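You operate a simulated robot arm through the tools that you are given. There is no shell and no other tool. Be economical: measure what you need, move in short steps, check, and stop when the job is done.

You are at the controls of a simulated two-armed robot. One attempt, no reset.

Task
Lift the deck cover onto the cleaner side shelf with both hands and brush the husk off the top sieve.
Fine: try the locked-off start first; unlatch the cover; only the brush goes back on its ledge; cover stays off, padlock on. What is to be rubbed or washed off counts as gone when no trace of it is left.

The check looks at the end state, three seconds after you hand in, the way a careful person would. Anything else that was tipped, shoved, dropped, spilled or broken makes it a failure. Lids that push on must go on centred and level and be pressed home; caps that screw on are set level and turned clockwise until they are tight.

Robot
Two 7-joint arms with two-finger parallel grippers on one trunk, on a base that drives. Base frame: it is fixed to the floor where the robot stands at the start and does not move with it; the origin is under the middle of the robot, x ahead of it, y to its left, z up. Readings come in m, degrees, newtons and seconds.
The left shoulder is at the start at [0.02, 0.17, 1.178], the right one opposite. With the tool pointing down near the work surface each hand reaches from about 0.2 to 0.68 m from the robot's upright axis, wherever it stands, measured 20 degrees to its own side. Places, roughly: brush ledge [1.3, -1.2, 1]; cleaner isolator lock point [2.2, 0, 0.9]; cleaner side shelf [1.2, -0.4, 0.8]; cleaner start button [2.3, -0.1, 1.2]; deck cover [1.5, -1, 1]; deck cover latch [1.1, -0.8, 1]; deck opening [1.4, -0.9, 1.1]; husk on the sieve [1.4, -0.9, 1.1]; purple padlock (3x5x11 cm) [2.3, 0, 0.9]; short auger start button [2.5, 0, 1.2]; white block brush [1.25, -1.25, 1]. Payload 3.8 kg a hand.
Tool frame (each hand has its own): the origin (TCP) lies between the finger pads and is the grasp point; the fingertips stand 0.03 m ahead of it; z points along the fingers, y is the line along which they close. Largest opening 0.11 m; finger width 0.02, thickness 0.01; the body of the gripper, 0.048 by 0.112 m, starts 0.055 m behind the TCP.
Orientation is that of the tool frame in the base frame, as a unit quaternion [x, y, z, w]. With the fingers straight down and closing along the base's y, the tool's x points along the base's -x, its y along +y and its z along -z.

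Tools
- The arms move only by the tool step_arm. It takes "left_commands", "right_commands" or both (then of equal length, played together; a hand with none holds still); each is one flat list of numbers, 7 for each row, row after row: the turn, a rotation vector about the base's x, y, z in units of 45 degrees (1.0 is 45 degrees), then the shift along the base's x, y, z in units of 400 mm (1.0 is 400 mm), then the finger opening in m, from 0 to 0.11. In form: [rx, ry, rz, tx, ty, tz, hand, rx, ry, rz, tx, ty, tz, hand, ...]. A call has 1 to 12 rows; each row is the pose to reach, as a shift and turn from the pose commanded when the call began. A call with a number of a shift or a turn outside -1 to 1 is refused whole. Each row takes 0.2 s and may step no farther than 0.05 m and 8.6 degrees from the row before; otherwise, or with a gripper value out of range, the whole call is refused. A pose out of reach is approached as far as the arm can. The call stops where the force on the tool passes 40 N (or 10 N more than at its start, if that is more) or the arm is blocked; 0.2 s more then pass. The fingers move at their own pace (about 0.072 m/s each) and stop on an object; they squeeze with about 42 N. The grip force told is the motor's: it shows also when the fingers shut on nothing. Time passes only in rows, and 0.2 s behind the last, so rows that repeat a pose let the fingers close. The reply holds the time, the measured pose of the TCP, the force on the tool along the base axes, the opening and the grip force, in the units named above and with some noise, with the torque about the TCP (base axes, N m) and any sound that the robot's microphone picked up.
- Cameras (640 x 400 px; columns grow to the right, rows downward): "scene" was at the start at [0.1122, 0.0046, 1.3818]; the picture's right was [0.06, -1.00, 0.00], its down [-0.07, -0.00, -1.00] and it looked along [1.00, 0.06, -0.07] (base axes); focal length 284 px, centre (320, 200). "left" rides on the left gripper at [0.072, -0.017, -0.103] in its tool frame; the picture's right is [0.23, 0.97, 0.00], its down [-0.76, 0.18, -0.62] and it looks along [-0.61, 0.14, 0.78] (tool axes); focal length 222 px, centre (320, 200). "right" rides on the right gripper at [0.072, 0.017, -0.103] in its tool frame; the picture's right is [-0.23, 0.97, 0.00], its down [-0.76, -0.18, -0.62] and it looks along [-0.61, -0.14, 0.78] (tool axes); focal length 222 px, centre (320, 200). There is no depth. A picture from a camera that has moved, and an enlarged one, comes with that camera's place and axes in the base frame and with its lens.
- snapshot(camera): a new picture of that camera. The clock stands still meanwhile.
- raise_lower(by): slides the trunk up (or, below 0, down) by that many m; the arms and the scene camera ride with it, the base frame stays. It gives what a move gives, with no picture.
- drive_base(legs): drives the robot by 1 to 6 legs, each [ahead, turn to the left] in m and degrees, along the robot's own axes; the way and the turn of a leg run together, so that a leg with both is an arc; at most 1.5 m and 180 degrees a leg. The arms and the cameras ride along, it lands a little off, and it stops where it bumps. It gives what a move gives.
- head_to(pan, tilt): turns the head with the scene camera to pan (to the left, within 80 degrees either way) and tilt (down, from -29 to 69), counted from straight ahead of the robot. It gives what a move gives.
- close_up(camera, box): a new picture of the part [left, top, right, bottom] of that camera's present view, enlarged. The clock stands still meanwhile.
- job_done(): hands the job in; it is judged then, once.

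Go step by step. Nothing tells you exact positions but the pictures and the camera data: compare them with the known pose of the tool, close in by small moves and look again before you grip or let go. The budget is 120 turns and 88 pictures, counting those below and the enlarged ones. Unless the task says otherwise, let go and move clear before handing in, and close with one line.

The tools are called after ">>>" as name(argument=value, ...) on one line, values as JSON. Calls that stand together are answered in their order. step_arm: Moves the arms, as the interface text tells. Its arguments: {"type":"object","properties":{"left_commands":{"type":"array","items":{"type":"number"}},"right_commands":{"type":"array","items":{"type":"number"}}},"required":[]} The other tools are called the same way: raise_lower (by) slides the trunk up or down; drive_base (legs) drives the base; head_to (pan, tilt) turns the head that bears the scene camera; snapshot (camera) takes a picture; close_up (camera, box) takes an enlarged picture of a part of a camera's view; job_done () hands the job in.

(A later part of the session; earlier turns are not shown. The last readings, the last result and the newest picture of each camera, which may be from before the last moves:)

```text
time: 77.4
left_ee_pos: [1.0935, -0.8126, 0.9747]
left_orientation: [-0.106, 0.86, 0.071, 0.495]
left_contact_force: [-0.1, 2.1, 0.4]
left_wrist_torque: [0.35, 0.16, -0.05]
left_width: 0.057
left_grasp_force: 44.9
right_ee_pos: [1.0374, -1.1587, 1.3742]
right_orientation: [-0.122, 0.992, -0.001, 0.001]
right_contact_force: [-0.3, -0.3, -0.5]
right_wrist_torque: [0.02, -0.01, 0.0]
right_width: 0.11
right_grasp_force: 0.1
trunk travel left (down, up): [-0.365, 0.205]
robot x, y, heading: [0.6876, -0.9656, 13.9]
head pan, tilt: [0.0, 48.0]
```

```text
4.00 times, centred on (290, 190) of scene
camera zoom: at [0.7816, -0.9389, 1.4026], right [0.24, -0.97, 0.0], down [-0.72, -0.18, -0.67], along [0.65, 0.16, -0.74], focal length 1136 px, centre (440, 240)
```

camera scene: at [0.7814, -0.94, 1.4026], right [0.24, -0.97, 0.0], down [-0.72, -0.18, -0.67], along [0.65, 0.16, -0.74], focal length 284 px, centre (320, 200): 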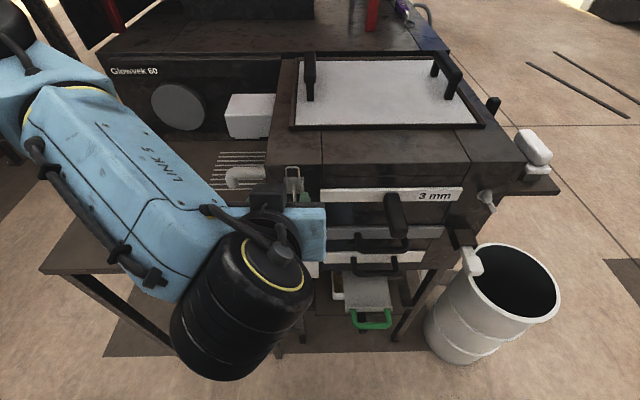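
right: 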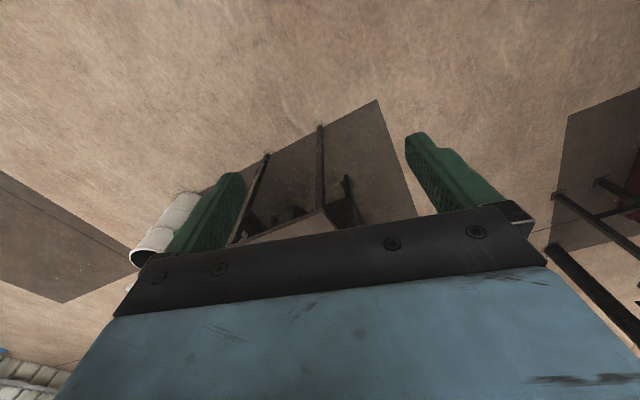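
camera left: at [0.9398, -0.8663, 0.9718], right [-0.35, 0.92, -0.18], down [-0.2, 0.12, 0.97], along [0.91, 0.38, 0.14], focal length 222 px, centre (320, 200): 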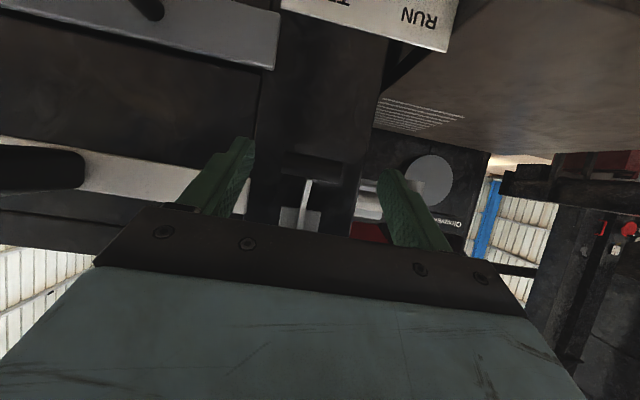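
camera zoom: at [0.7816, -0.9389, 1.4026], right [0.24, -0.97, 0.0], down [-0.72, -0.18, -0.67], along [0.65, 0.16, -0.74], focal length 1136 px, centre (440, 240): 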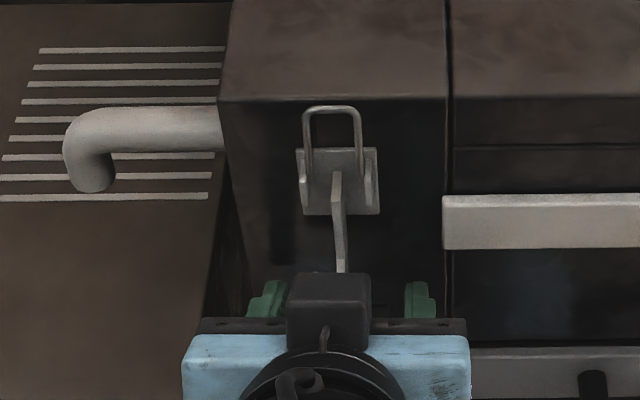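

The T-bar is gripped (0.057 m). I'll swing the lever out and up around its pivot, turning the tool with it.

>>> step_arm(left_commands=[-0.0443, 0.1723, 0, -0.0174, -0.0045, 0.014, 0.03, -0.0886, 0.3446, 0, -0.0327, -0.0084, 0.0303, 0.03, -0.1329, 0.5169, 0, -0.0455, -0.0117, 0.0488, 0.03, -0.1772, 0.6892, 0, -0.056, -0.0144, 0.0688, 0.03, -0.2215, 0.8615, 0, -0.0635, -0.0163, 0.09, 0.03])

>>> close_up(camera="scene", box=[210, 140, 370, 240])

```text
time: 78.6
left_ee_pos: [1.0653, -0.8211, 1.0102]
left_orientation: [-0.116, 0.978, 0.028, 0.169]
left_contact_force: [-22.9, -6.6, -17.2]
left_wrist_torque: [-0.13, 0.14, -0.33]
left_width: 0.0573
left_grasp_force: 44.9
right_ee_pos: [1.035, -1.1585, 1.3744]
right_orientation: [-0.123, 0.992, 0.0, 0.001]
right_contact_force: [-0.2, -1.1, -0.9]
right_wrist_torque: [0.01, 0.0, -0.02]
right_width: 0.1099
right_grasp_force: 0.1
trunk travel left (down, up): [-0.365, 0.205]
robot x, y, heading: [0.6831, -0.9679, 14.0]
head pan, tilt: [0.0, 48.0]
```

```text
4.00 times, centred on (290, 190) of scene
camera zoom: at [0.7793, -0.9398, 1.4027], right [0.24, -0.97, 0.0], down [-0.72, -0.18, -0.67], along [0.65, 0.16, -0.74], focal length 1136 px, centre (440, 240)
```

zoom: 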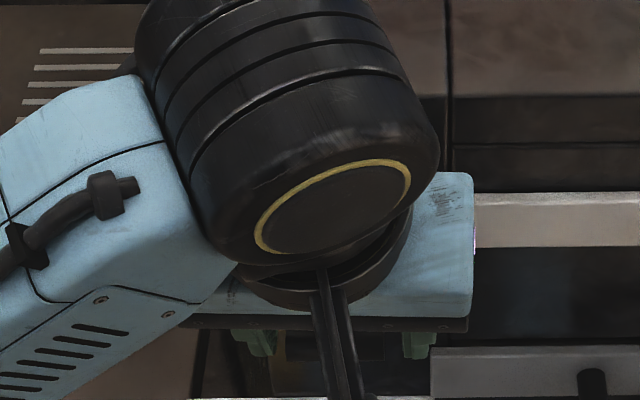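

The force reading shows my arc radius is a bit short, and the pivot looks higher (z≈1.05, r≈0.085). I'll continue on the corrected arc.

>>> step_arm(left_commands=[-0.0443, 0.1723, 0, -0.0233, -0.006, 0.0125, 0.03, -0.0886, 0.3446, 0, -0.0388, -0.01, 0.0463, 0.03, -0.0886, 0.3446, 0, -0.0477, -0.0123, 0.0818, 0.03, -0.0886, 0.3446, 0, -0.0509, -0.0131, 0.1188, 0.03])

```text
time: 79.6
left_ee_pos: [1.0487, -0.8247, 1.0571]
left_orientation: [-0.119, 0.992, 0.01, 0.032]
left_contact_force: [12.2, -8.3, -30.8]
left_wrist_torque: [-0.16, -0.25, -0.07]
left_width: 0.0578
left_grasp_force: 44.9
right_ee_pos: [1.0411, -1.1607, 1.3724]
right_orientation: [-0.122, 0.992, 0.0, -0.001]
right_contact_force: [-0.1, 0.5, 0.1]
right_wrist_torque: [-0.01, -0.03, 0.0]
right_width: 0.1096
right_grasp_force: 0.0
trunk travel left (down, up): [-0.365, 0.205]
robot x, y, heading: [0.6833, -0.9615, 13.9]
head pan, tilt: [0.0, 48.0]
```

>>> snapshot(camera="left")

>>> close_up(camera="scene", box=[210, 120, 370, 220])

```text
55 pictures are left
camera left: at [0.9758, -0.8622, 1.155], right [-0.45, 0.89, 0.0], down [0.66, 0.34, 0.67], along [0.6, 0.3, -0.74], focal length 222 px, centre (320, 200)
```

left: 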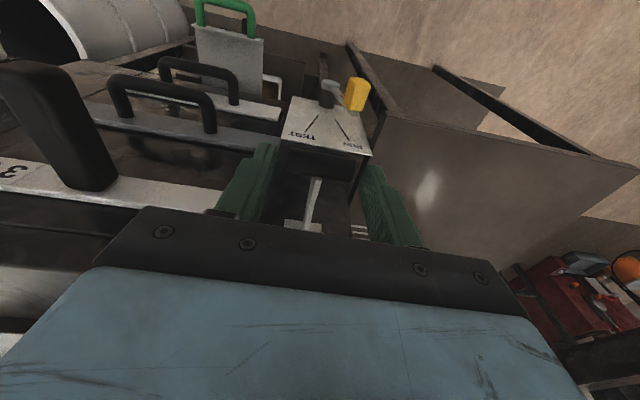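

```text
4.00 times, centred on (290, 170) of scene
camera zoom: at [0.7839, -0.9397, 1.4022], right [0.24, -0.97, 0.0], down [-0.72, -0.18, -0.67], along [0.65, 0.16, -0.74], focal length 1136 px, centre (440, 320)
```

zoom: 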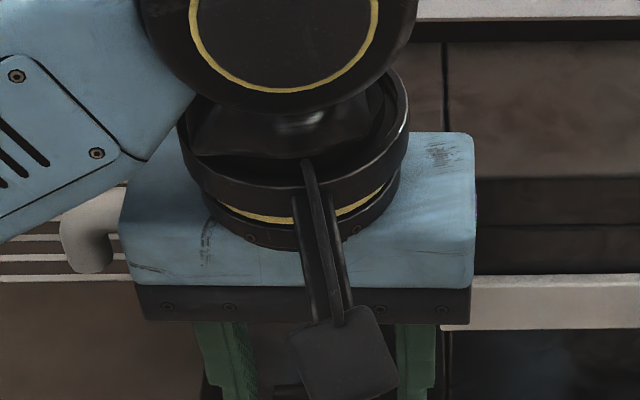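

>>> close_up(camera="left", box=[240, 130, 400, 250])

```text
3.33 times, centred on (320, 190) of left
camera zoom: at [0.9758, -0.8622, 1.155], right [-0.45, 0.89, 0.0], down [0.66, 0.34, 0.67], along [0.6, 0.3, -0.74], focal length 740 px, centre (320, 233)
```

zoom: 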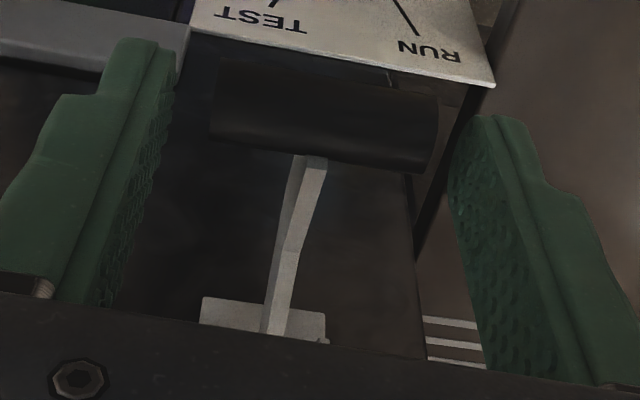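

The bar is still held near the fingertips and the lever is at about 85°. I'll continue upward on the refined arc (r≈0.08).

>>> step_arm(left_commands=[0, 0, 0, 0.0145, 0.0037, 0.0275, 0.03, 0, 0, 0, 0.017, 0.0044, 0.0625, 0.03, 0, 0, 0, 0.026, 0.0067, 0.095, 0.03, 0, 0, 0, 0.04, 0.0103, 0.1275, 0.03])

>>> close_up(camera="left", box=[240, 130, 400, 250])

```text
time: 80.6
left_ee_pos: [1.0628, -0.82, 1.1096]
left_orientation: [-0.119, 0.992, 0.01, 0.033]
left_contact_force: [-0.2, 0.6, -1.1]
left_wrist_torque: [0.01, 0.02, -0.04]
left_width: 0.0299
left_grasp_force: 0.1
right_ee_pos: [1.0391, -1.159, 1.3742]
right_orientation: [-0.123, 0.992, 0.0, 0.0]
right_contact_force: [-0.3, -1.5, 0.4]
right_wrist_torque: [0.03, -0.02, -0.01]
right_width: 0.1097
right_grasp_force: 0.2
trunk travel left (down, up): [-0.365, 0.205]
robot x, y, heading: [0.6844, -0.9622, 14.2]
head pan, tilt: [0.0, 48.0]
```

```text
3.33 times, centred on (320, 190) of left
camera zoom: at [0.9898, -0.8566, 1.2075], right [-0.45, 0.89, -0.01], down [0.66, 0.34, 0.68], along [0.6, 0.3, -0.74], focal length 740 px, centre (320, 233)
```

zoom: 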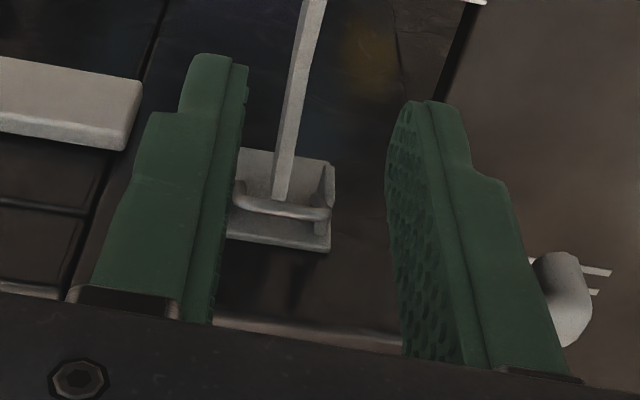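

The bar slipped out of the fingers. I'll move the hand up and clear to see the lever's state.

>>> step_arm(left_commands=[0, 0, 0, -0.08, 0.05, 0.06, 0.06, 0, 0, 0, -0.1, 0.15, 0.12, 0.06, 0, 0, 0, -0.1, 0.25, 0.18, 0.06, 0, 0, 0, -0.1, 0.35, 0.24, 0.06])

>>> close_up(camera="scene", box=[210, 140, 370, 240])

```text
time: 81.6
left_ee_pos: [1.0204, -0.6783, 1.2049]
left_orientation: [-0.119, 0.992, 0.008, 0.034]
left_contact_force: [0.5, 0.3, 0.0]
left_wrist_torque: [-0.03, 0.0, -0.02]
left_width: 0.0602
left_grasp_force: 0.1
right_ee_pos: [1.0369, -1.1577, 1.3748]
right_orientation: [-0.123, 0.992, 0.0, 0.0]
right_contact_force: [-0.2, 0.4, -0.5]
right_wrist_torque: [-0.03, 0.01, 0.02]
right_width: 0.1098
right_grasp_force: 0.1
trunk travel left (down, up): [-0.365, 0.205]
robot x, y, heading: [0.681, -0.9624, 14.0]
head pan, tilt: [0.0, 48.0]
```

```text
4.00 times, centred on (290, 190) of scene
camera zoom: at [0.781, -0.9382, 1.4026], right [0.24, -0.97, 0.0], down [-0.72, -0.18, -0.67], along [0.65, 0.16, -0.74], focal length 1136 px, centre (440, 240)
```

zoom: 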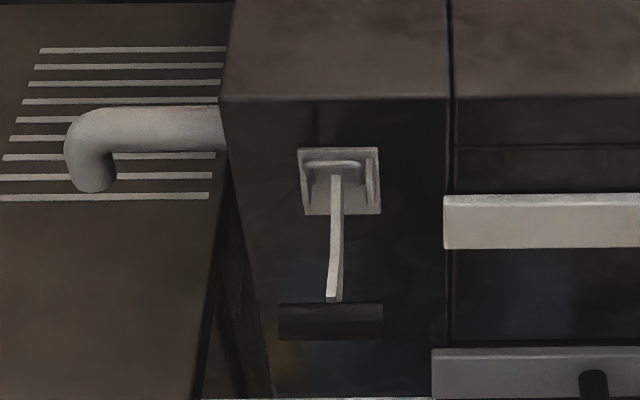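

The loop has come off its hook and folded forward. The lever now stands out at about 90° with its bar at (1.048, −0.826, 1.036). I'll regrip the bar from above, centred in the pads, and try to raise it to its stop.

>>> step_arm(left_commands=[0, 0, 0, 0.0175, -0.0925, -0.05, 0.085, 0, 0, 0, 0.035, -0.185, -0.1, 0.085, 0, 0, 0, 0.0525, -0.2775, -0.15, 0.085, 0, 0, 0, 0.07, -0.37, -0.21, 0.085])

>>> close_up(camera="left", box=[240, 130, 400, 250])

```text
time: 82.6
left_ee_pos: [1.0509, -0.8296, 1.1223]
left_orientation: [-0.118, 0.992, 0.01, 0.034]
left_contact_force: [-0.3, 0.6, -1.1]
left_wrist_torque: [0.01, -0.02, -0.02]
left_width: 0.0852
left_grasp_force: 0.1
right_ee_pos: [1.0382, -1.1596, 1.3736]
right_orientation: [-0.123, 0.992, 0.001, 0.001]
right_contact_force: [0.1, -0.7, -0.2]
right_wrist_torque: [0.03, -0.01, -0.04]
right_width: 0.1098
right_grasp_force: 0.1
trunk travel left (down, up): [-0.365, 0.205]
robot x, y, heading: [0.6853, -0.9623, 13.9]
head pan, tilt: [0.0, 48.0]
```

```text
3.33 times, centred on (320, 190) of left
camera zoom: at [0.9774, -0.8673, 1.2201], right [-0.45, 0.89, -0.01], down [0.66, 0.34, 0.68], along [0.6, 0.3, -0.74], focal length 740 px, centre (320, 233)
```

zoom: 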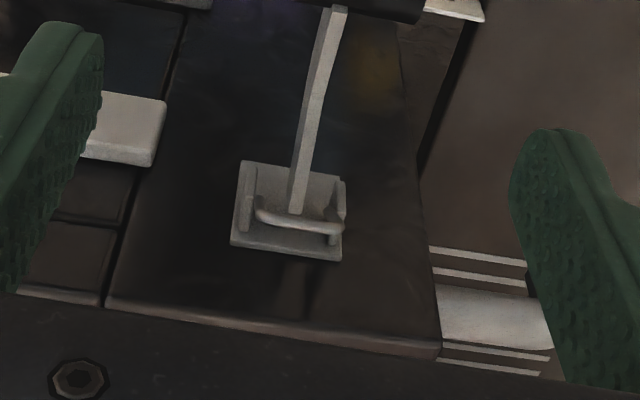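

>>> step_arm(left_commands=[0, 0, 0, 0, 0.003, -0.1, 0.085, 0, 0, 0, 0, 0.006, -0.21, 0.085, 0, 0, 0, 0, 0.006, -0.21, 0.05, 0, 0, 0, 0, 0.006, -0.21, 0.03, 0, 0, 0, 0, 0.006, -0.21, 0.03])

>>> close_up(camera="left", box=[240, 130, 400, 250])

```text
time: 83.8
left_ee_pos: [1.0497, -0.8255, 1.0365]
left_orientation: [-0.12, 0.992, 0.01, 0.033]
left_contact_force: [-3.7, 12.0, -0.4]
left_wrist_torque: [0.49, 0.16, 0.15]
left_width: 0.0577
left_grasp_force: 44.8
right_ee_pos: [1.0382, -1.1573, 1.3749]
right_orientation: [-0.124, 0.992, -0.001, 0.0]
right_contact_force: [-0.5, -0.2, -0.1]
right_wrist_torque: [0.02, -0.01, -0.04]
right_width: 0.1099
right_grasp_force: 0.1
trunk travel left (down, up): [-0.365, 0.205]
robot x, y, heading: [0.6855, -0.9651, 14.3]
head pan, tilt: [0.0, 48.0]
```

```text
3.33 times, centred on (320, 190) of left
camera zoom: at [0.9769, -0.862, 1.1348], right [-0.45, 0.89, 0.0], down [0.66, 0.34, 0.68], along [0.6, 0.3, -0.74], focal length 740 px, centre (320, 233)
```

zoom: 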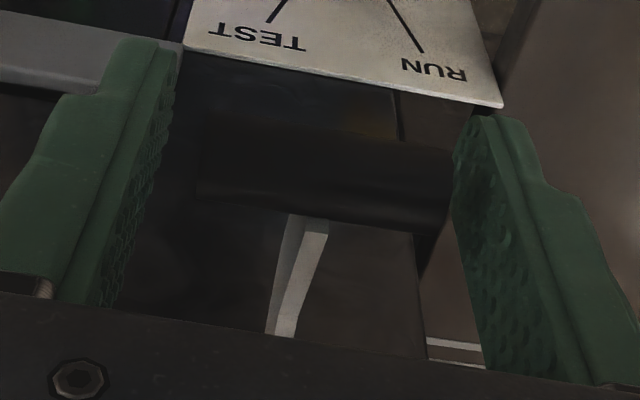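

>>> step_arm(left_commands=[-0.022, 0.086, 0, 0.0024, 0.0006, 0.0325, 0.03, -0.044, 0.172, 0, 0.0109, 0.0028, 0.065, 0.03, -0.066, 0.258, 0, 0.0242, 0.0062, 0.0938, 0.03, -0.088, 0.344, 0, 0.0424, 0.0109, 0.12, 0.03])

>>> close_up(camera="left", box=[240, 130, 400, 250])

```text
time: 84.3
left_ee_pos: [1.0513, -0.8242, 1.0429]
left_orientation: [-0.121, 0.993, 0.009, -0.01]
left_contact_force: [7.2, 3.4, -11.4]
left_wrist_torque: [0.17, -0.03, -0.33]
left_width: 0.0572
left_grasp_force: 45.0
right_ee_pos: [1.039, -1.1587, 1.3752]
right_orientation: [-0.123, 0.992, 0.0, 0.001]
right_contact_force: [-0.5, 0.4, 0.2]
right_wrist_torque: [-0.03, -0.01, 0.03]
right_width: 0.1101
right_grasp_force: 0.1
trunk travel left (down, up): [-0.365, 0.205]
robot x, y, heading: [0.6844, -0.9636, 14.2]
head pan, tilt: [0.0, 48.0]
stopped in row 2 (left hand): the force on the tool passed its limit at 63 N (the readings are from after the stop); the commanded pose is now the measured one
```

```text
3.33 times, centred on (320, 190) of left
camera zoom: at [0.9867, -0.8604, 1.1479], right [-0.45, 0.89, 0.02], down [0.71, 0.35, 0.61], along [0.54, 0.29, -0.79], focal length 740 px, centre (320, 233)
```

zoom: 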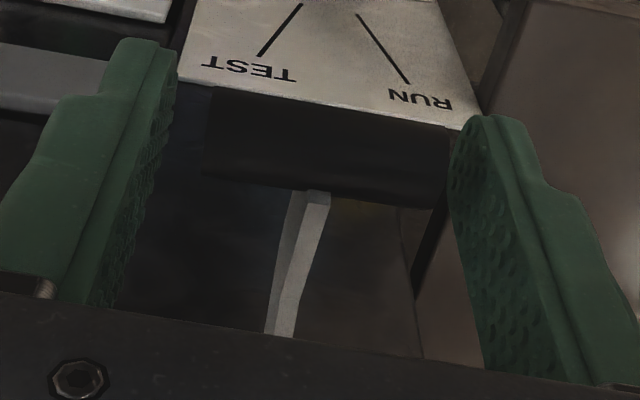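

A hard stop came at about 90°, so the latch is fully open. I'll release it and move the hand up and clear.

>>> step_arm(left_commands=[0, 0, 0, 0, 0, 0, 0.09, 0, 0, 0, 0, 0, 0, 0.09, 0, 0, 0, 0, 0, 0.1, 0.09, 0, 0, 0, 0, 0.0, 0.22, 0.09, 0.022, -0.086, 0, -0.03, 0.1, 0.32, 0.09, 0.022, -0.086, 0, -0.06, 0.2, 0.42, 0.09, 0.022, -0.086, 0, -0.1, 0.3, 0.48, 0.06])

>>> close_up(camera="scene", box=[210, 140, 370, 240])

>>> close_up(camera="scene", box=[260, 20, 500, 170])

```text
refused: row 5 steps farther than a row can; nothing moved
```

```text
4.00 times, centred on (290, 190) of scene
camera zoom: at [0.7831, -0.9387, 1.4025], right [0.24, -0.97, 0.0], down [-0.72, -0.18, -0.67], along [0.65, 0.16, -0.74], focal length 1136 px, centre (440, 240)
```

zoom: 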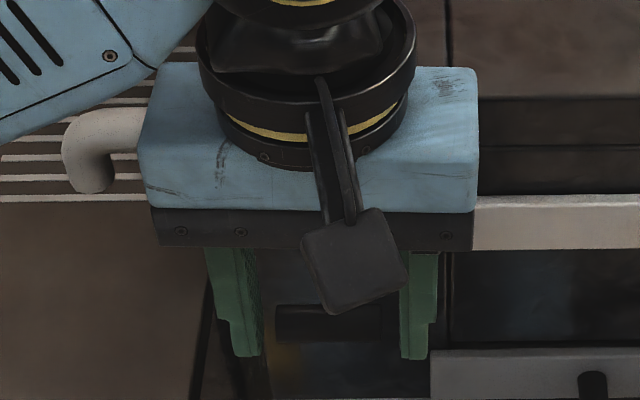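

```text
2.67 times, centred on (380, 95) of scene
camera zoom: at [0.7831, -0.9387, 1.4025], right [0.24, -0.97, 0.0], down [-0.72, -0.18, -0.67], along [0.65, 0.16, -0.74], focal length 758 px, centre (160, 480)
```

zoom: 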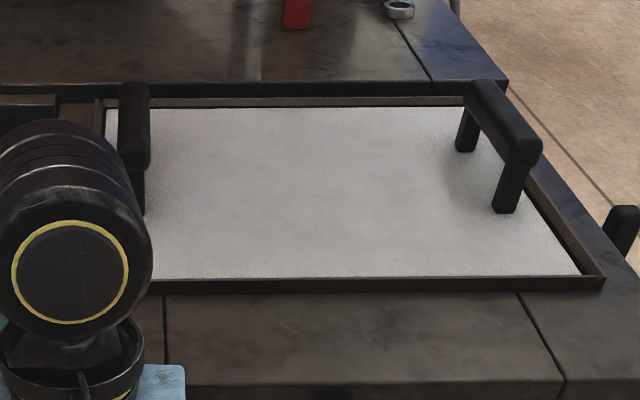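

>>> step_arm(left_commands=[0, 0, 0, 0, 0, 0, 0.09, 0, 0, 0, 0, 0, 0, 0.09, 0, 0, 0, 0, 0, 0.1, 0.09, 0, 0, 0, 0, 0.0, 0.2, 0.09, 0, 0, 0, -0.03, 0.06, 0.28, 0.09, 0, 0, 0, -0.06, 0.12, 0.36, 0.09, 0, 0, 0, -0.09, 0.18, 0.44, 0.06, 0, 0, 0, -0.09, 0.24, 0.52, 0.06, 0, 0, 0, -0.09, 0.3, 0.6, 0.06])

>>> close_up(camera="scene", box=[210, 140, 370, 240])

>>> snapshot(camera="scene")

```text
time: 86.3
left_ee_pos: [1.0131, -0.7065, 1.2858]
left_orientation: [-0.118, 0.993, 0.007, -0.009]
left_contact_force: [-0.4, 0.2, 0.0]
left_wrist_torque: [-0.01, 0.0, 0.01]
left_width: 0.0599
left_grasp_force: 0.0
right_ee_pos: [1.0365, -1.1589, 1.3752]
right_orientation: [-0.123, 0.992, 0.0, 0.001]
right_contact_force: [1.0, 0.0, 0.2]
right_wrist_torque: [0.03, -0.02, -0.02]
right_width: 0.1098
right_grasp_force: 0.0
trunk travel left (down, up): [-0.365, 0.205]
robot x, y, heading: [0.6864, -0.9661, 13.9]
head pan, tilt: [0.0, 48.0]
```

```text
4.00 times, centred on (290, 190) of scene
camera zoom: at [0.7807, -0.939, 1.4026], right [0.24, -0.97, 0.0], down [-0.72, -0.18, -0.67], along [0.65, 0.16, -0.74], focal length 1136 px, centre (440, 240)
```

zoom: 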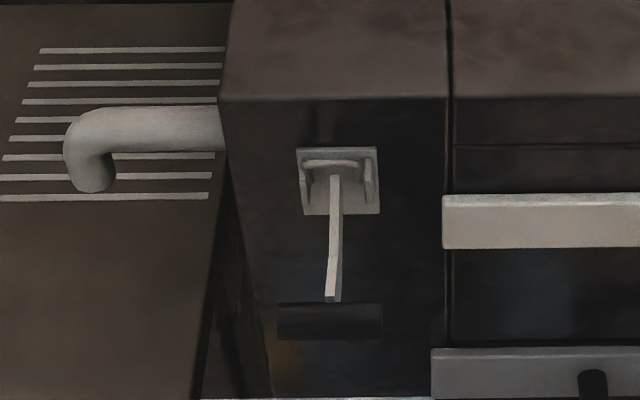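

```text
44 pictures are left
camera scene: at [0.7807, -0.939, 1.4026], right [0.24, -0.97, 0.0], down [-0.72, -0.18, -0.67], along [0.65, 0.16, -0.74], focal length 284 px, centre (320, 200)
```

scene: 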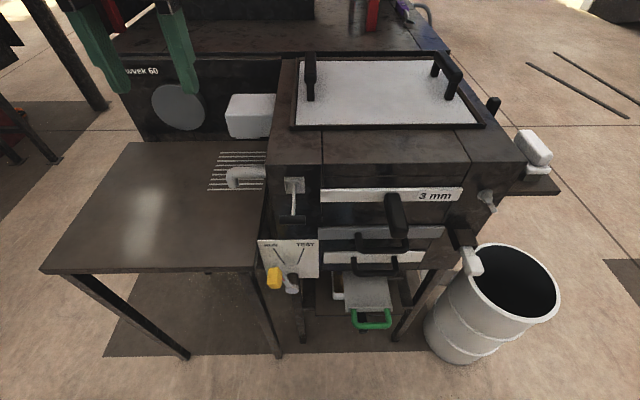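

The latch is open. The handle tops come out at L (1.37, −0.772, 1.147) and R (1.459, −1.057, 1.147). I'll shift the base about 13 cm to the right and a little ahead to centre on the cover.

>>> drive_base(legs=[[0, -60], [0.15, 0], [0, 60]])

>>> snapshot(camera="scene")

```text
time: 92.9
left_ee_pos: [1.1148, -0.8086, 1.2858]
left_orientation: [-0.128, 0.992, 0.006, -0.01]
left_contact_force: [0.7, -0.5, -0.8]
left_wrist_torque: [0.02, 0.01, 0.02]
left_width: 0.0601
left_grasp_force: 0.0
right_ee_pos: [1.1461, -1.2583, 1.3743]
right_orientation: [-0.132, 0.991, -0.001, 0.0]
right_contact_force: [0.7, -0.8, 0.3]
right_wrist_torque: [-0.01, 0.03, 0.01]
right_width: 0.1102
right_grasp_force: 0.0
trunk travel left (down, up): [-0.365, 0.205]
robot x, y, heading: [0.7889, -1.0686, 15.0]
head pan, tilt: [0.0, 48.0]
```

```text
43 pictures are left
camera scene: at [0.8866, -1.0422, 1.4026], right [0.26, -0.97, 0.0], down [-0.72, -0.19, -0.67], along [0.65, 0.17, -0.74], focal length 284 px, centre (320, 200)
```

scene: 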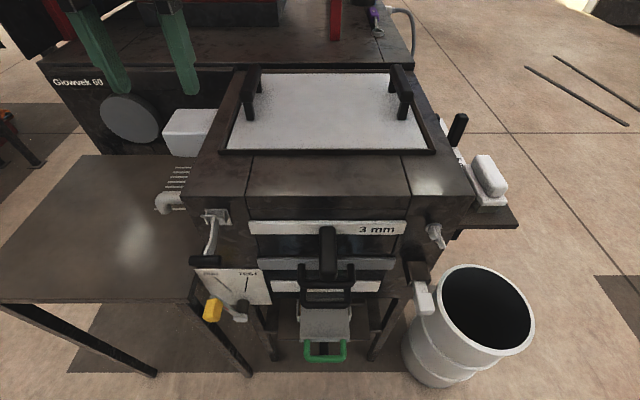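

Estimates agree. I'll move both hands to hover over the handles.

>>> step_arm(left_commands=[0, 0, 0, 0.07, 0.0092, -0.0156, 0.07, 0, 0, 0, 0.14, 0.0183, -0.0311, 0.07, 0, 0, 0, 0.21, 0.0275, -0.0467, 0.07, 0, 0, 0, 0.28, 0.0367, -0.0622, 0.07, 0, 0, 0, 0.35, 0.0458, -0.0778, 0.07, 0, 0, 0, 0.42, 0.055, -0.0933, 0.07, 0, 0, 0, 0.49, 0.0642, -0.1089, 0.07, 0, 0, 0, 0.56, 0.0733, -0.1244, 0.07, 0, 0, 0, 0.63, 0.0825, -0.14, 0.07], right_commands=[0, 0, 0, 0.0869, 0.0564, -0.04, 0.07, 0, 0, 0, 0.1739, 0.1128, -0.08, 0.07, 0, 0, 0, 0.2608, 0.1692, -0.12, 0.07, 0, 0, 0, 0.3478, 0.2256, -0.16, 0.07, 0, 0, 0, 0.4347, 0.282, -0.2, 0.07, 0, 0, 0, 0.5216, 0.3383, -0.24, 0.07, 0, 0, 0, 0.6086, 0.3947, -0.28, 0.07, 0, 0, 0, 0.6955, 0.4511, -0.32, 0.07, 0, 0, 0, 0.7825, 0.5075, -0.36, 0.07])

>>> snapshot(camera="left")

>>> snapshot(camera="right")

```text
time: 94.9
left_ee_pos: [1.3467, -0.776, 1.2268]
left_orientation: [-0.125, 0.992, 0.008, -0.008]
left_contact_force: [-0.6, 0.4, 0.8]
left_wrist_torque: [0.04, 0.05, 0.01]
left_width: 0.0698
left_grasp_force: 0.0
left hand out of reach, approached as far as the arm can: row 9
right_ee_pos: [1.4334, -1.0698, 1.2294]
right_orientation: [-0.133, 0.991, 0.0, 0.001]
right_contact_force: [0.1, 0.2, 0.2]
right_wrist_torque: [0.03, 0.06, 0.03]
right_width: 0.0701
right_grasp_force: 0.1
right hand out of reach, approached as far as the arm can: row 9
trunk travel left (down, up): [-0.365, 0.205]
robot x, y, heading: [0.7915, -1.0678, 15.2]
head pan, tilt: [0.0, 48.0]
```

```text
42 pictures are left
camera left: at [1.2826, -0.8125, 1.3311], right [-0.46, 0.89, 0.02], down [0.71, 0.35, 0.62], along [0.54, 0.3, -0.79], focal length 222 px, centre (320, 200)
```

left: 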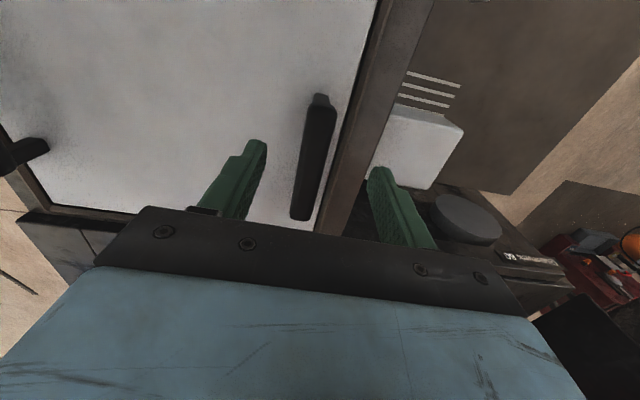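

```text
41 pictures are left
camera right: at [1.3589, -1.0747, 1.3311], right [-0.04, 1.0, 0.0], down [0.78, 0.03, 0.62], along [0.62, 0.02, -0.78], focal length 222 px, centre (320, 200)
```

right: 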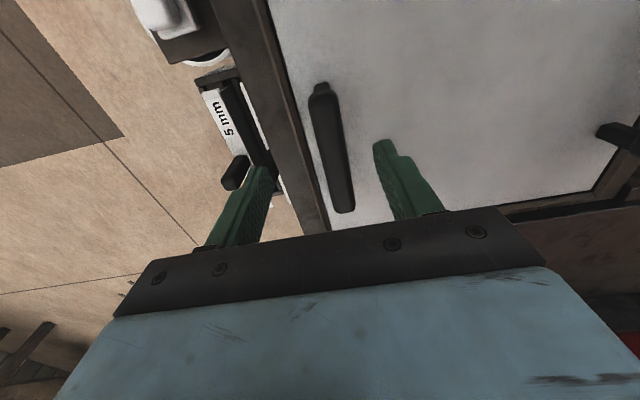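

Reach ends about 3 cm short of the handle centres, and the fingers straddle the handles sideways. I'll drive 3 cm ahead and then lower the trunk so the fingers go around the bars.

>>> drive_base(legs=[[0.03, 0]])

>>> snapshot(camera="right")

```text
time: 95.7
left_ee_pos: [1.3753, -0.7659, 1.226]
left_orientation: [-0.127, 0.992, 0.007, -0.01]
left_contact_force: [-0.1, 0.0, -0.2]
left_wrist_torque: [0.0, 0.0, 0.01]
left_width: 0.0699
left_grasp_force: 0.2
right_ee_pos: [1.4604, -1.061, 1.229]
right_orientation: [-0.131, 0.991, 0.0, 0.0]
right_contact_force: [-0.5, -0.5, 0.5]
right_wrist_torque: [-0.02, 0.02, 0.0]
right_width: 0.07
right_grasp_force: 0.1
trunk travel left (down, up): [-0.365, 0.205]
robot x, y, heading: [0.8163, -1.0625, 15.2]
head pan, tilt: [0.0, 48.0]
```

```text
40 pictures are left
camera right: at [1.3872, -1.0656, 1.3313], right [-0.03, 1.0, 0.0], down [0.78, 0.03, 0.62], along [0.62, 0.02, -0.78], focal length 222 px, centre (320, 200)
```

right: 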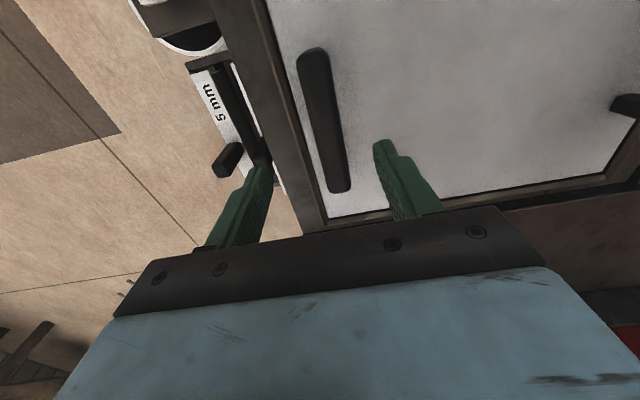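

>>> raise_lower(by=-0.085)

>>> step_arm(left_commands=[0, 0, 0, 0, 0, 0, 0.04, 0, 0, 0, 0, 0, 0, 0.02, 0, 0, 0, 0, 0, 0, 0.005, 0, 0, 0, 0, 0, 0, 0.005], right_commands=[0, 0, 0, 0, 0, 0, 0.04, 0, 0, 0, 0, 0, 0, 0.02, 0, 0, 0, 0, 0, 0, 0.005, 0, 0, 0, 0, 0, 0, 0.005])

>>> snapshot(camera="left")

>>> snapshot(camera="scene")

```text
time: 96.9
left_ee_pos: [1.3736, -0.7669, 1.1418]
left_orientation: [-0.127, 0.992, 0.007, -0.009]
left_contact_force: [-0.6, -0.2, -0.1]
left_wrist_torque: [0.01, -0.03, -0.01]
left_width: 0.0699
left_grasp_force: 0.0
right_ee_pos: [1.4606, -1.0611, 1.1445]
right_orientation: [-0.131, 0.991, 0.0, 0.002]
right_contact_force: [-0.2, -0.6, -0.6]
right_wrist_torque: [0.03, 0.02, -0.01]
right_width: 0.0698
right_grasp_force: 0.0
trunk travel left (down, up): [-0.28, 0.29]
robot x, y, heading: [0.816, -1.0597, 15.2]
head pan, tilt: [0.0, 48.0]
```

```text
time: 97.9
left_ee_pos: [1.3752, -0.7693, 1.141]
left_orientation: [-0.123, 0.992, 0.004, -0.008]
left_contact_force: [8.5, -30.0, -0.3]
left_wrist_torque: [-0.4, -0.39, 0.86]
left_width: 0.0261
left_grasp_force: 42.1
right_ee_pos: [1.4591, -1.058, 1.1444]
right_orientation: [-0.135, 0.991, 0.002, 0.0]
right_contact_force: [-7.9, 31.1, 0.6]
right_wrist_torque: [-0.36, -0.15, -0.59]
right_width: 0.0257
right_grasp_force: 42.1
trunk travel left (down, up): [-0.28, 0.29]
robot x, y, heading: [0.8191, -1.0594, 15.1]
head pan, tilt: [0.0, 48.0]
```

```text
39 pictures are left
camera left: at [1.3104, -0.805, 1.2461], right [-0.46, 0.89, 0.01], down [0.71, 0.36, 0.61], along [0.54, 0.29, -0.79], focal length 222 px, centre (320, 200)
```

left: 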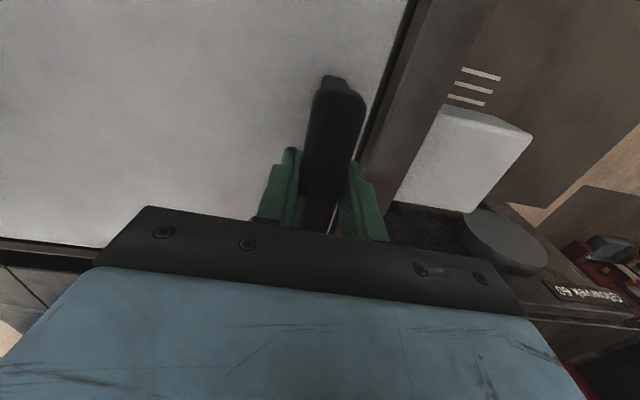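

```text
38 pictures are left
camera scene: at [0.9147, -1.0344, 1.3176], right [0.26, -0.97, 0.0], down [-0.72, -0.19, -0.67], along [0.65, 0.17, -0.74], focal length 284 px, centre (320, 200)
```

scene: 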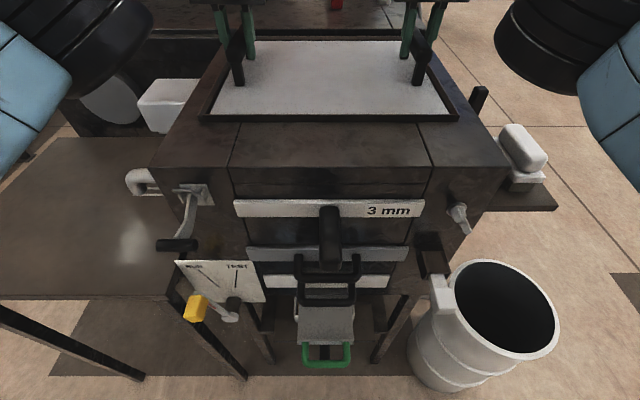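

Both handles are gripped. I'll relax the sideways squeeze between the hands and lift with the trunk.

>>> step_arm(left_commands=[0, 0, 0, 0.0015, -0.006, 0, 0.005, 0, 0, 0, 0.0015, -0.006, 0, 0.005], right_commands=[0, 0, 0, -0.0015, 0.006, 0, 0.005, 0, 0, 0, -0.0015, 0.006, 0, 0.005])

>>> raise_lower(by=0.04)

>>> snapshot(camera="scene")

```text
time: 98.5
left_ee_pos: [1.375, -0.7696, 1.1416]
left_orientation: [-0.125, 0.992, 0.005, -0.008]
left_contact_force: [9.8, -20.3, 3.1]
left_wrist_torque: [-0.74, -0.37, 0.58]
left_width: 0.0259
left_grasp_force: 42.0
right_ee_pos: [1.4592, -1.0562, 1.1445]
right_orientation: [-0.133, 0.991, 0.001, -0.001]
right_contact_force: [-6.5, 22.5, -0.3]
right_wrist_torque: [0.27, -0.88, -0.05]
right_width: 0.0261
right_grasp_force: 42.0
trunk travel left (down, up): [-0.28, 0.29]
robot x, y, heading: [0.8173, -1.0615, 15.2]
head pan, tilt: [0.0, 48.0]
```

```text
time: 99.4
left_ee_pos: [1.3751, -0.7703, 1.181]
left_orientation: [-0.125, 0.992, 0.004, -0.01]
left_contact_force: [8.9, -21.9, -1.9]
left_wrist_torque: [-0.83, 0.09, 0.86]
left_width: 0.0262
left_grasp_force: 42.3
right_ee_pos: [1.4605, -1.0574, 1.1829]
right_orientation: [-0.133, 0.991, 0.0, -0.001]
right_contact_force: [-8.8, 23.0, -8.1]
right_wrist_torque: [-0.12, -0.24, -0.21]
right_width: 0.0259
right_grasp_force: 42.0
trunk travel left (down, up): [-0.32, 0.25]
robot x, y, heading: [0.818, -1.0576, 15.1]
head pan, tilt: [0.0, 48.0]
```

```text
37 pictures are left
camera scene: at [0.9157, -1.0347, 1.3574], right [0.26, -0.97, 0.0], down [-0.72, -0.19, -0.67], along [0.65, 0.17, -0.74], focal length 284 px, centre (320, 200)
```

scene: 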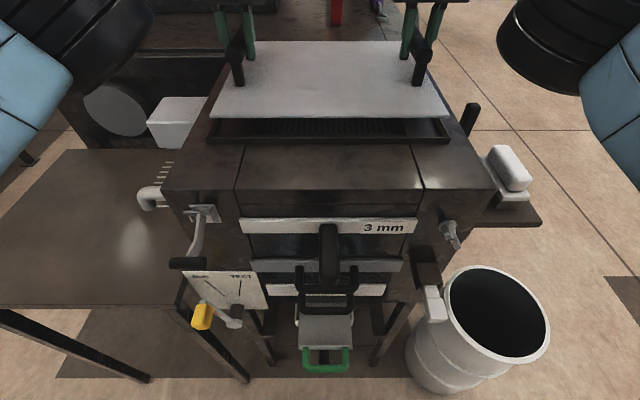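

The cover is free. I'll lift it higher, then reverse, turn, move left and turn back so that it faces the shelf.

>>> raise_lower(by=0.1)

>>> drive_base(legs=[[-0.3, 0], [0, 90], [0.585, 0], [0, -90]])

>>> snapshot(camera="scene")

```text
time: 100.7
left_ee_pos: [1.3743, -0.7702, 1.2804]
left_orientation: [-0.125, 0.992, 0.006, -0.01]
left_contact_force: [8.0, -22.1, -1.4]
left_wrist_torque: [-0.67, -0.45, 0.81]
left_width: 0.0261
left_grasp_force: 42.5
right_ee_pos: [1.4604, -1.0577, 1.2827]
right_orientation: [-0.133, 0.991, 0.001, -0.001]
right_contact_force: [-8.1, 22.8, -8.6]
right_wrist_torque: [-0.29, 0.28, -0.29]
right_width: 0.0258
right_grasp_force: 42.2
trunk travel left (down, up): [-0.42, 0.15]
robot x, y, heading: [0.8143, -1.0608, 14.9]
head pan, tilt: [0.0, 48.0]
```

```text
time: 113.4
left_ee_pos: [0.9416, -0.2923, 1.2821]
left_orientation: [-0.114, 0.993, 0.004, -0.009]
left_contact_force: [7.3, -20.3, -2.3]
left_wrist_torque: [-0.67, 0.09, 0.74]
left_width: 0.026
left_grasp_force: 42.5
right_ee_pos: [1.0191, -0.5809, 1.2833]
right_orientation: [-0.122, 0.993, 0.001, 0.001]
right_contact_force: [-8.1, 20.3, -6.6]
right_wrist_torque: [-0.25, -0.2, -0.23]
right_width: 0.026
right_grasp_force: 42.1
trunk travel left (down, up): [-0.42, 0.15]
robot x, y, heading: [0.3782, -0.5686, 13.9]
head pan, tilt: [0.0, 48.0]
```

```text
36 pictures are left
camera scene: at [0.4749, -0.5463, 1.4575], right [0.24, -0.97, 0.0], down [-0.72, -0.18, -0.67], along [0.65, 0.16, -0.74], focal length 284 px, centre (320, 200)
```

scene: 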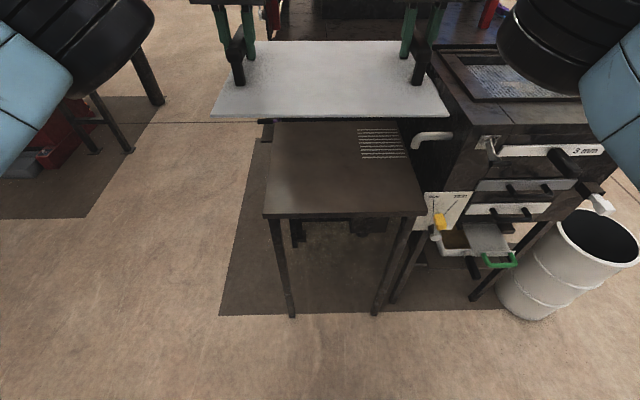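

The shelf is right under the way in. To keep the right forearm clear of the box side and the pipe, I'll lower mainly with the arms, with the shoulders high. First I'll lower part-way here and check the forearm posture.

>>> step_arm(left_commands=[0, 0, 0, 0, 0, -0.1, 0.005, 0, 0, 0, 0, 0, -0.2, 0.005, 0, 0, 0, 0, 0, -0.3, 0.005, 0, 0, 0, 0, 0, -0.4, 0.005, 0, 0, 0, 0, 0, -0.5, 0.005], right_commands=[0, 0, 0, 0, 0, -0.1, 0.005, 0, 0, 0, 0, 0, -0.2, 0.005, 0, 0, 0, 0, 0, -0.3, 0.005, 0, 0, 0, 0, 0, -0.4, 0.005, 0, 0, 0, 0, 0, -0.5, 0.005])

>>> snapshot(camera="scene")

```text
time: 114.6
left_ee_pos: [0.9395, -0.2934, 1.0804]
left_orientation: [-0.115, 0.993, 0.007, -0.009]
left_contact_force: [6.2, 1.6, -6.7]
left_wrist_torque: [0.12, -0.42, 0.92]
left_width: 0.0264
left_grasp_force: 41.4
right_ee_pos: [1.0209, -0.584, 1.0802]
right_orientation: [-0.122, 0.993, 0.0, -0.001]
right_contact_force: [-5.3, -1.4, -1.8]
right_wrist_torque: [0.5, 0.71, 0.87]
right_width: 0.0259
right_grasp_force: 42.1
trunk travel left (down, up): [-0.42, 0.15]
robot x, y, heading: [0.3796, -0.5686, 13.8]
head pan, tilt: [0.0, 48.0]
```

```text
35 pictures are left
camera scene: at [0.476, -0.547, 1.4574], right [0.24, -0.97, 0.0], down [-0.72, -0.18, -0.67], along [0.65, 0.16, -0.74], focal length 284 px, centre (320, 200)
```

scene: 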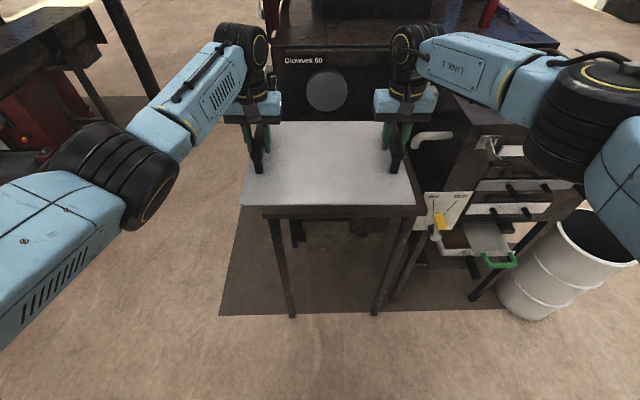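

With the arms nearly straight the elbow stays inboard and high. I'll raise the trunk 5 cm, then move in over the shelf with a slight shift to the right.

>>> raise_lower(by=0.05)

>>> drive_base(legs=[[0, -5], [0.25, 0], [0, 5]])

>>> snapshot(camera="scene")

```text
time: 115.5
left_ee_pos: [0.9397, -0.2949, 1.1305]
left_orientation: [-0.114, 0.993, 0.005, -0.01]
left_contact_force: [4.7, 4.1, -5.5]
left_wrist_torque: [0.09, -0.92, 1.05]
left_width: 0.0259
left_grasp_force: 42.1
right_ee_pos: [1.0196, -0.5827, 1.1295]
right_orientation: [-0.121, 0.993, 0.0, 0.0]
right_contact_force: [-5.1, -4.7, -3.8]
right_wrist_torque: [0.24, 1.12, 0.81]
right_width: 0.0257
right_grasp_force: 42.1
trunk travel left (down, up): [-0.47, 0.1]
robot x, y, heading: [0.3761, -0.5688, 13.9]
head pan, tilt: [0.0, 48.0]
```

```text
time: 118.3
left_ee_pos: [1.1875, -0.2569, 1.13]
left_orientation: [-0.113, 0.994, 0.005, -0.009]
left_contact_force: [1.1, 10.8, -4.2]
left_wrist_torque: [-0.42, -0.03, 0.59]
left_width: 0.0263
left_grasp_force: 42.4
right_ee_pos: [1.269, -0.5457, 1.1306]
right_orientation: [-0.12, 0.993, 0.0, -0.001]
right_contact_force: [-0.5, -8.6, -3.9]
right_wrist_torque: [0.26, 0.09, 0.63]
right_width: 0.0261
right_grasp_force: 42.0
trunk travel left (down, up): [-0.47, 0.1]
robot x, y, heading: [0.6226, -0.5338, 13.6]
head pan, tilt: [0.0, 48.0]
```

```text
34 pictures are left
camera scene: at [0.7234, -0.508, 1.5074], right [0.24, -0.97, 0.0], down [-0.72, -0.18, -0.67], along [0.65, 0.16, -0.74], focal length 284 px, centre (320, 200)
```

scene: 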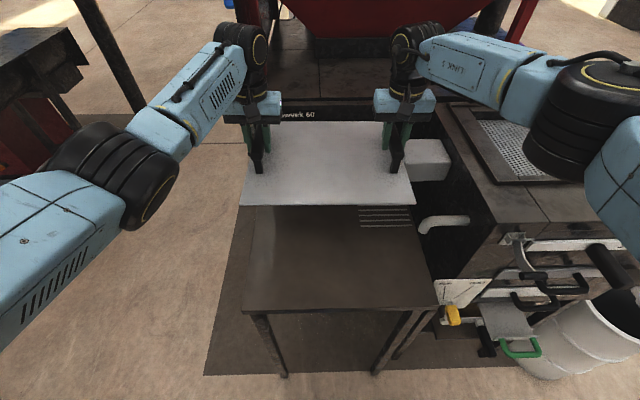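

The cover is over the shelf. I'll lower it by 18 cm with both arms and check the clearances.

>>> step_arm(left_commands=[0, 0, 0, 0, 0, -0.1, 0.005, 0, 0, 0, 0, 0, -0.2, 0.005, 0, 0, 0, 0, 0, -0.3, 0.005, 0, 0, 0, 0, 0, -0.4, 0.005, 0, 0, 0, 0, 0, -0.47, 0.005], right_commands=[0, 0, 0, 0, 0, -0.1, 0.005, 0, 0, 0, 0, 0, -0.2, 0.005, 0, 0, 0, 0, 0, -0.3, 0.005, 0, 0, 0, 0, 0, -0.4, 0.005, 0, 0, 0, 0, 0, -0.47, 0.005])

>>> snapshot(camera="scene")

```text
time: 119.3
left_ee_pos: [1.1744, -0.2595, 0.9838]
left_orientation: [-0.115, 0.993, 0.004, 0.0]
left_contact_force: [2.3, 2.1, 2.6]
left_wrist_torque: [-1.27, 0.69, 0.71]
left_width: 0.0266
left_grasp_force: 41.9
left hand out of reach, approached as far as the arm can: row 3, 4, 5
right_ee_pos: [1.2562, -0.5487, 0.9949]
right_orientation: [-0.128, 0.992, -0.003, 0.013]
right_contact_force: [-17.2, -1.8, 12.7]
right_wrist_torque: [-1.59, -2.64, -0.3]
right_width: 0.0261
right_grasp_force: 41.7
right hand out of reach, approached as far as the arm can: row 3, 4, 5
trunk travel left (down, up): [-0.47, 0.1]
robot x, y, heading: [0.6296, -0.5299, 13.7]
head pan, tilt: [0.0, 48.0]
stopped in row 5 (right hand): the force on the tool passed its limit at 62 N (the readings are from after the stop); the commanded pose is now the measured one
```

```text
33 pictures are left
camera scene: at [0.7192, -0.5089, 1.508], right [0.24, -0.97, 0.0], down [-0.72, -0.18, -0.67], along [0.65, 0.16, -0.74], focal length 284 px, centre (320, 200)
```

scene: 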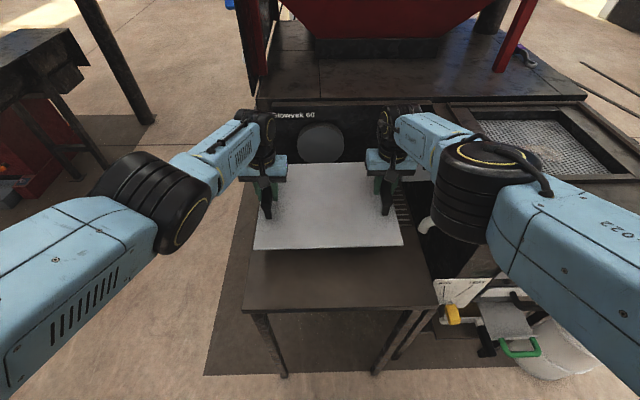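

The arms are nearly straight with the elbows high, so the rest can be done with the trunk. I'll level the cover (left up 1 cm), then lower the trunk 10 cm.

>>> step_arm(left_commands=[0, 0, 0, -0.005, -0.001, 0.014, 0.005, 0, 0, 0, -0.01, -0.0025, 0.0275, 0.005], right_commands=[0, 0, 0, -0.005, -0.001, 0, 0.005, 0, 0, 0, -0.01, -0.0025, 0, 0.005])

>>> raise_lower(by=-0.1)

>>> snapshot(camera="scene")

```text
time: 119.9
left_ee_pos: [1.1696, -0.2606, 0.9897]
left_orientation: [-0.112, 0.994, 0.004, -0.004]
left_contact_force: [4.4, 3.3, -5.1]
left_wrist_torque: [-0.56, 0.64, 0.61]
left_width: 0.0268
left_grasp_force: 41.8
right_ee_pos: [1.2555, -0.547, 0.9941]
right_orientation: [-0.127, 0.992, 0.0, 0.015]
right_contact_force: [-0.1, -2.6, 14.5]
right_wrist_torque: [-0.23, -0.91, 1.1]
right_width: 0.0259
right_grasp_force: 42.0
right hand out of reach, approached as far as the arm can: row 1
trunk travel left (down, up): [-0.47, 0.1]
robot x, y, heading: [0.6254, -0.5324, 13.9]
head pan, tilt: [0.0, 48.0]
```

```text
time: 120.3
left_ee_pos: [1.17, -0.2618, 0.9871]
left_orientation: [-0.115, 0.993, 0.002, 0.001]
left_contact_force: [2.9, 3.4, -0.3]
left_wrist_torque: [-0.91, 0.36, 0.64]
left_width: 0.0267
left_grasp_force: 41.7
right_ee_pos: [1.2558, -0.549, 0.9931]
right_orientation: [-0.128, 0.992, -0.003, 0.02]
right_contact_force: [-16.2, -2.7, 12.0]
right_wrist_torque: [-0.9, -1.85, 0.19]
right_width: 0.026
right_grasp_force: 42.2
trunk travel left (down, up): [-0.463, 0.107]
robot x, y, heading: [0.6262, -0.5329, 13.7]
head pan, tilt: [0.0, 48.0]
stopped: the force on the tool passed its limit at 49 N (the readings are from after the stop); the commanded pose is now the measured one
```

```text
32 pictures are left
camera scene: at [0.7191, -0.5091, 1.5009], right [0.24, -0.97, 0.0], down [-0.72, -0.18, -0.67], along [0.65, 0.16, -0.74], focal length 284 px, centre (320, 200)
```

scene: 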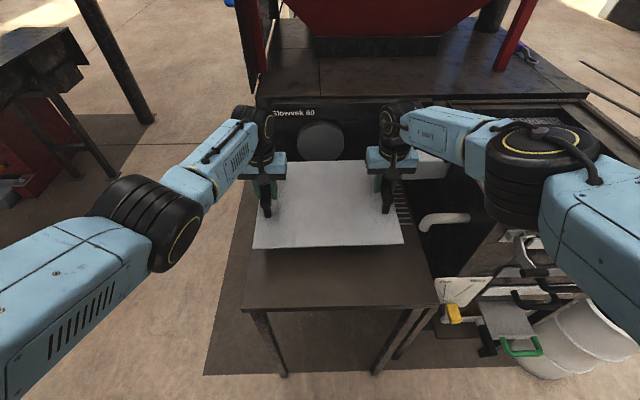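

Something is touching on the right side. I'll look closely there.

>>> close_up(camera="scene", box=[340, 90, 500, 260])

>>> snapshot(camera="right")

```text
2.35 times, centred on (420, 175) of scene
camera zoom: at [0.7191, -0.5091, 1.5009], right [0.24, -0.97, 0.0], down [-0.72, -0.18, -0.67], along [0.65, 0.16, -0.74], focal length 668 px, centre (85, 259)
```

zoom: 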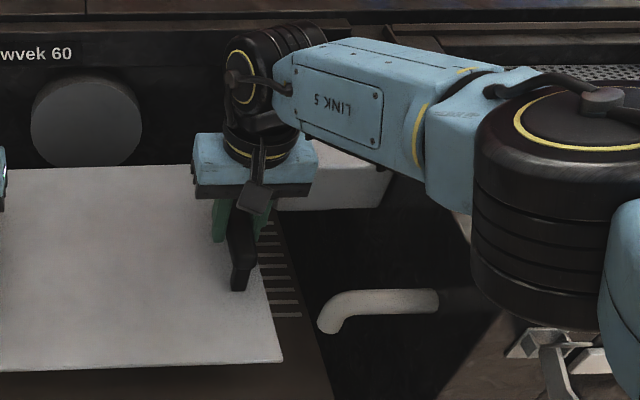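

```text
30 pictures are left
camera right: at [1.1782, -0.5518, 1.0937], right [-0.03, 1.0, 0.0], down [0.76, 0.02, 0.65], along [0.65, 0.02, -0.76], focal length 222 px, centre (320, 200)
```

right: 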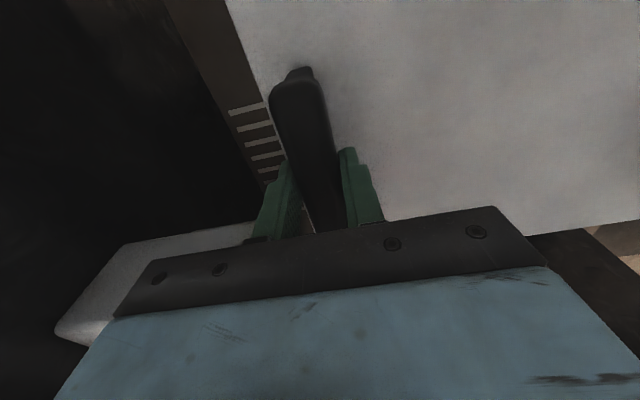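

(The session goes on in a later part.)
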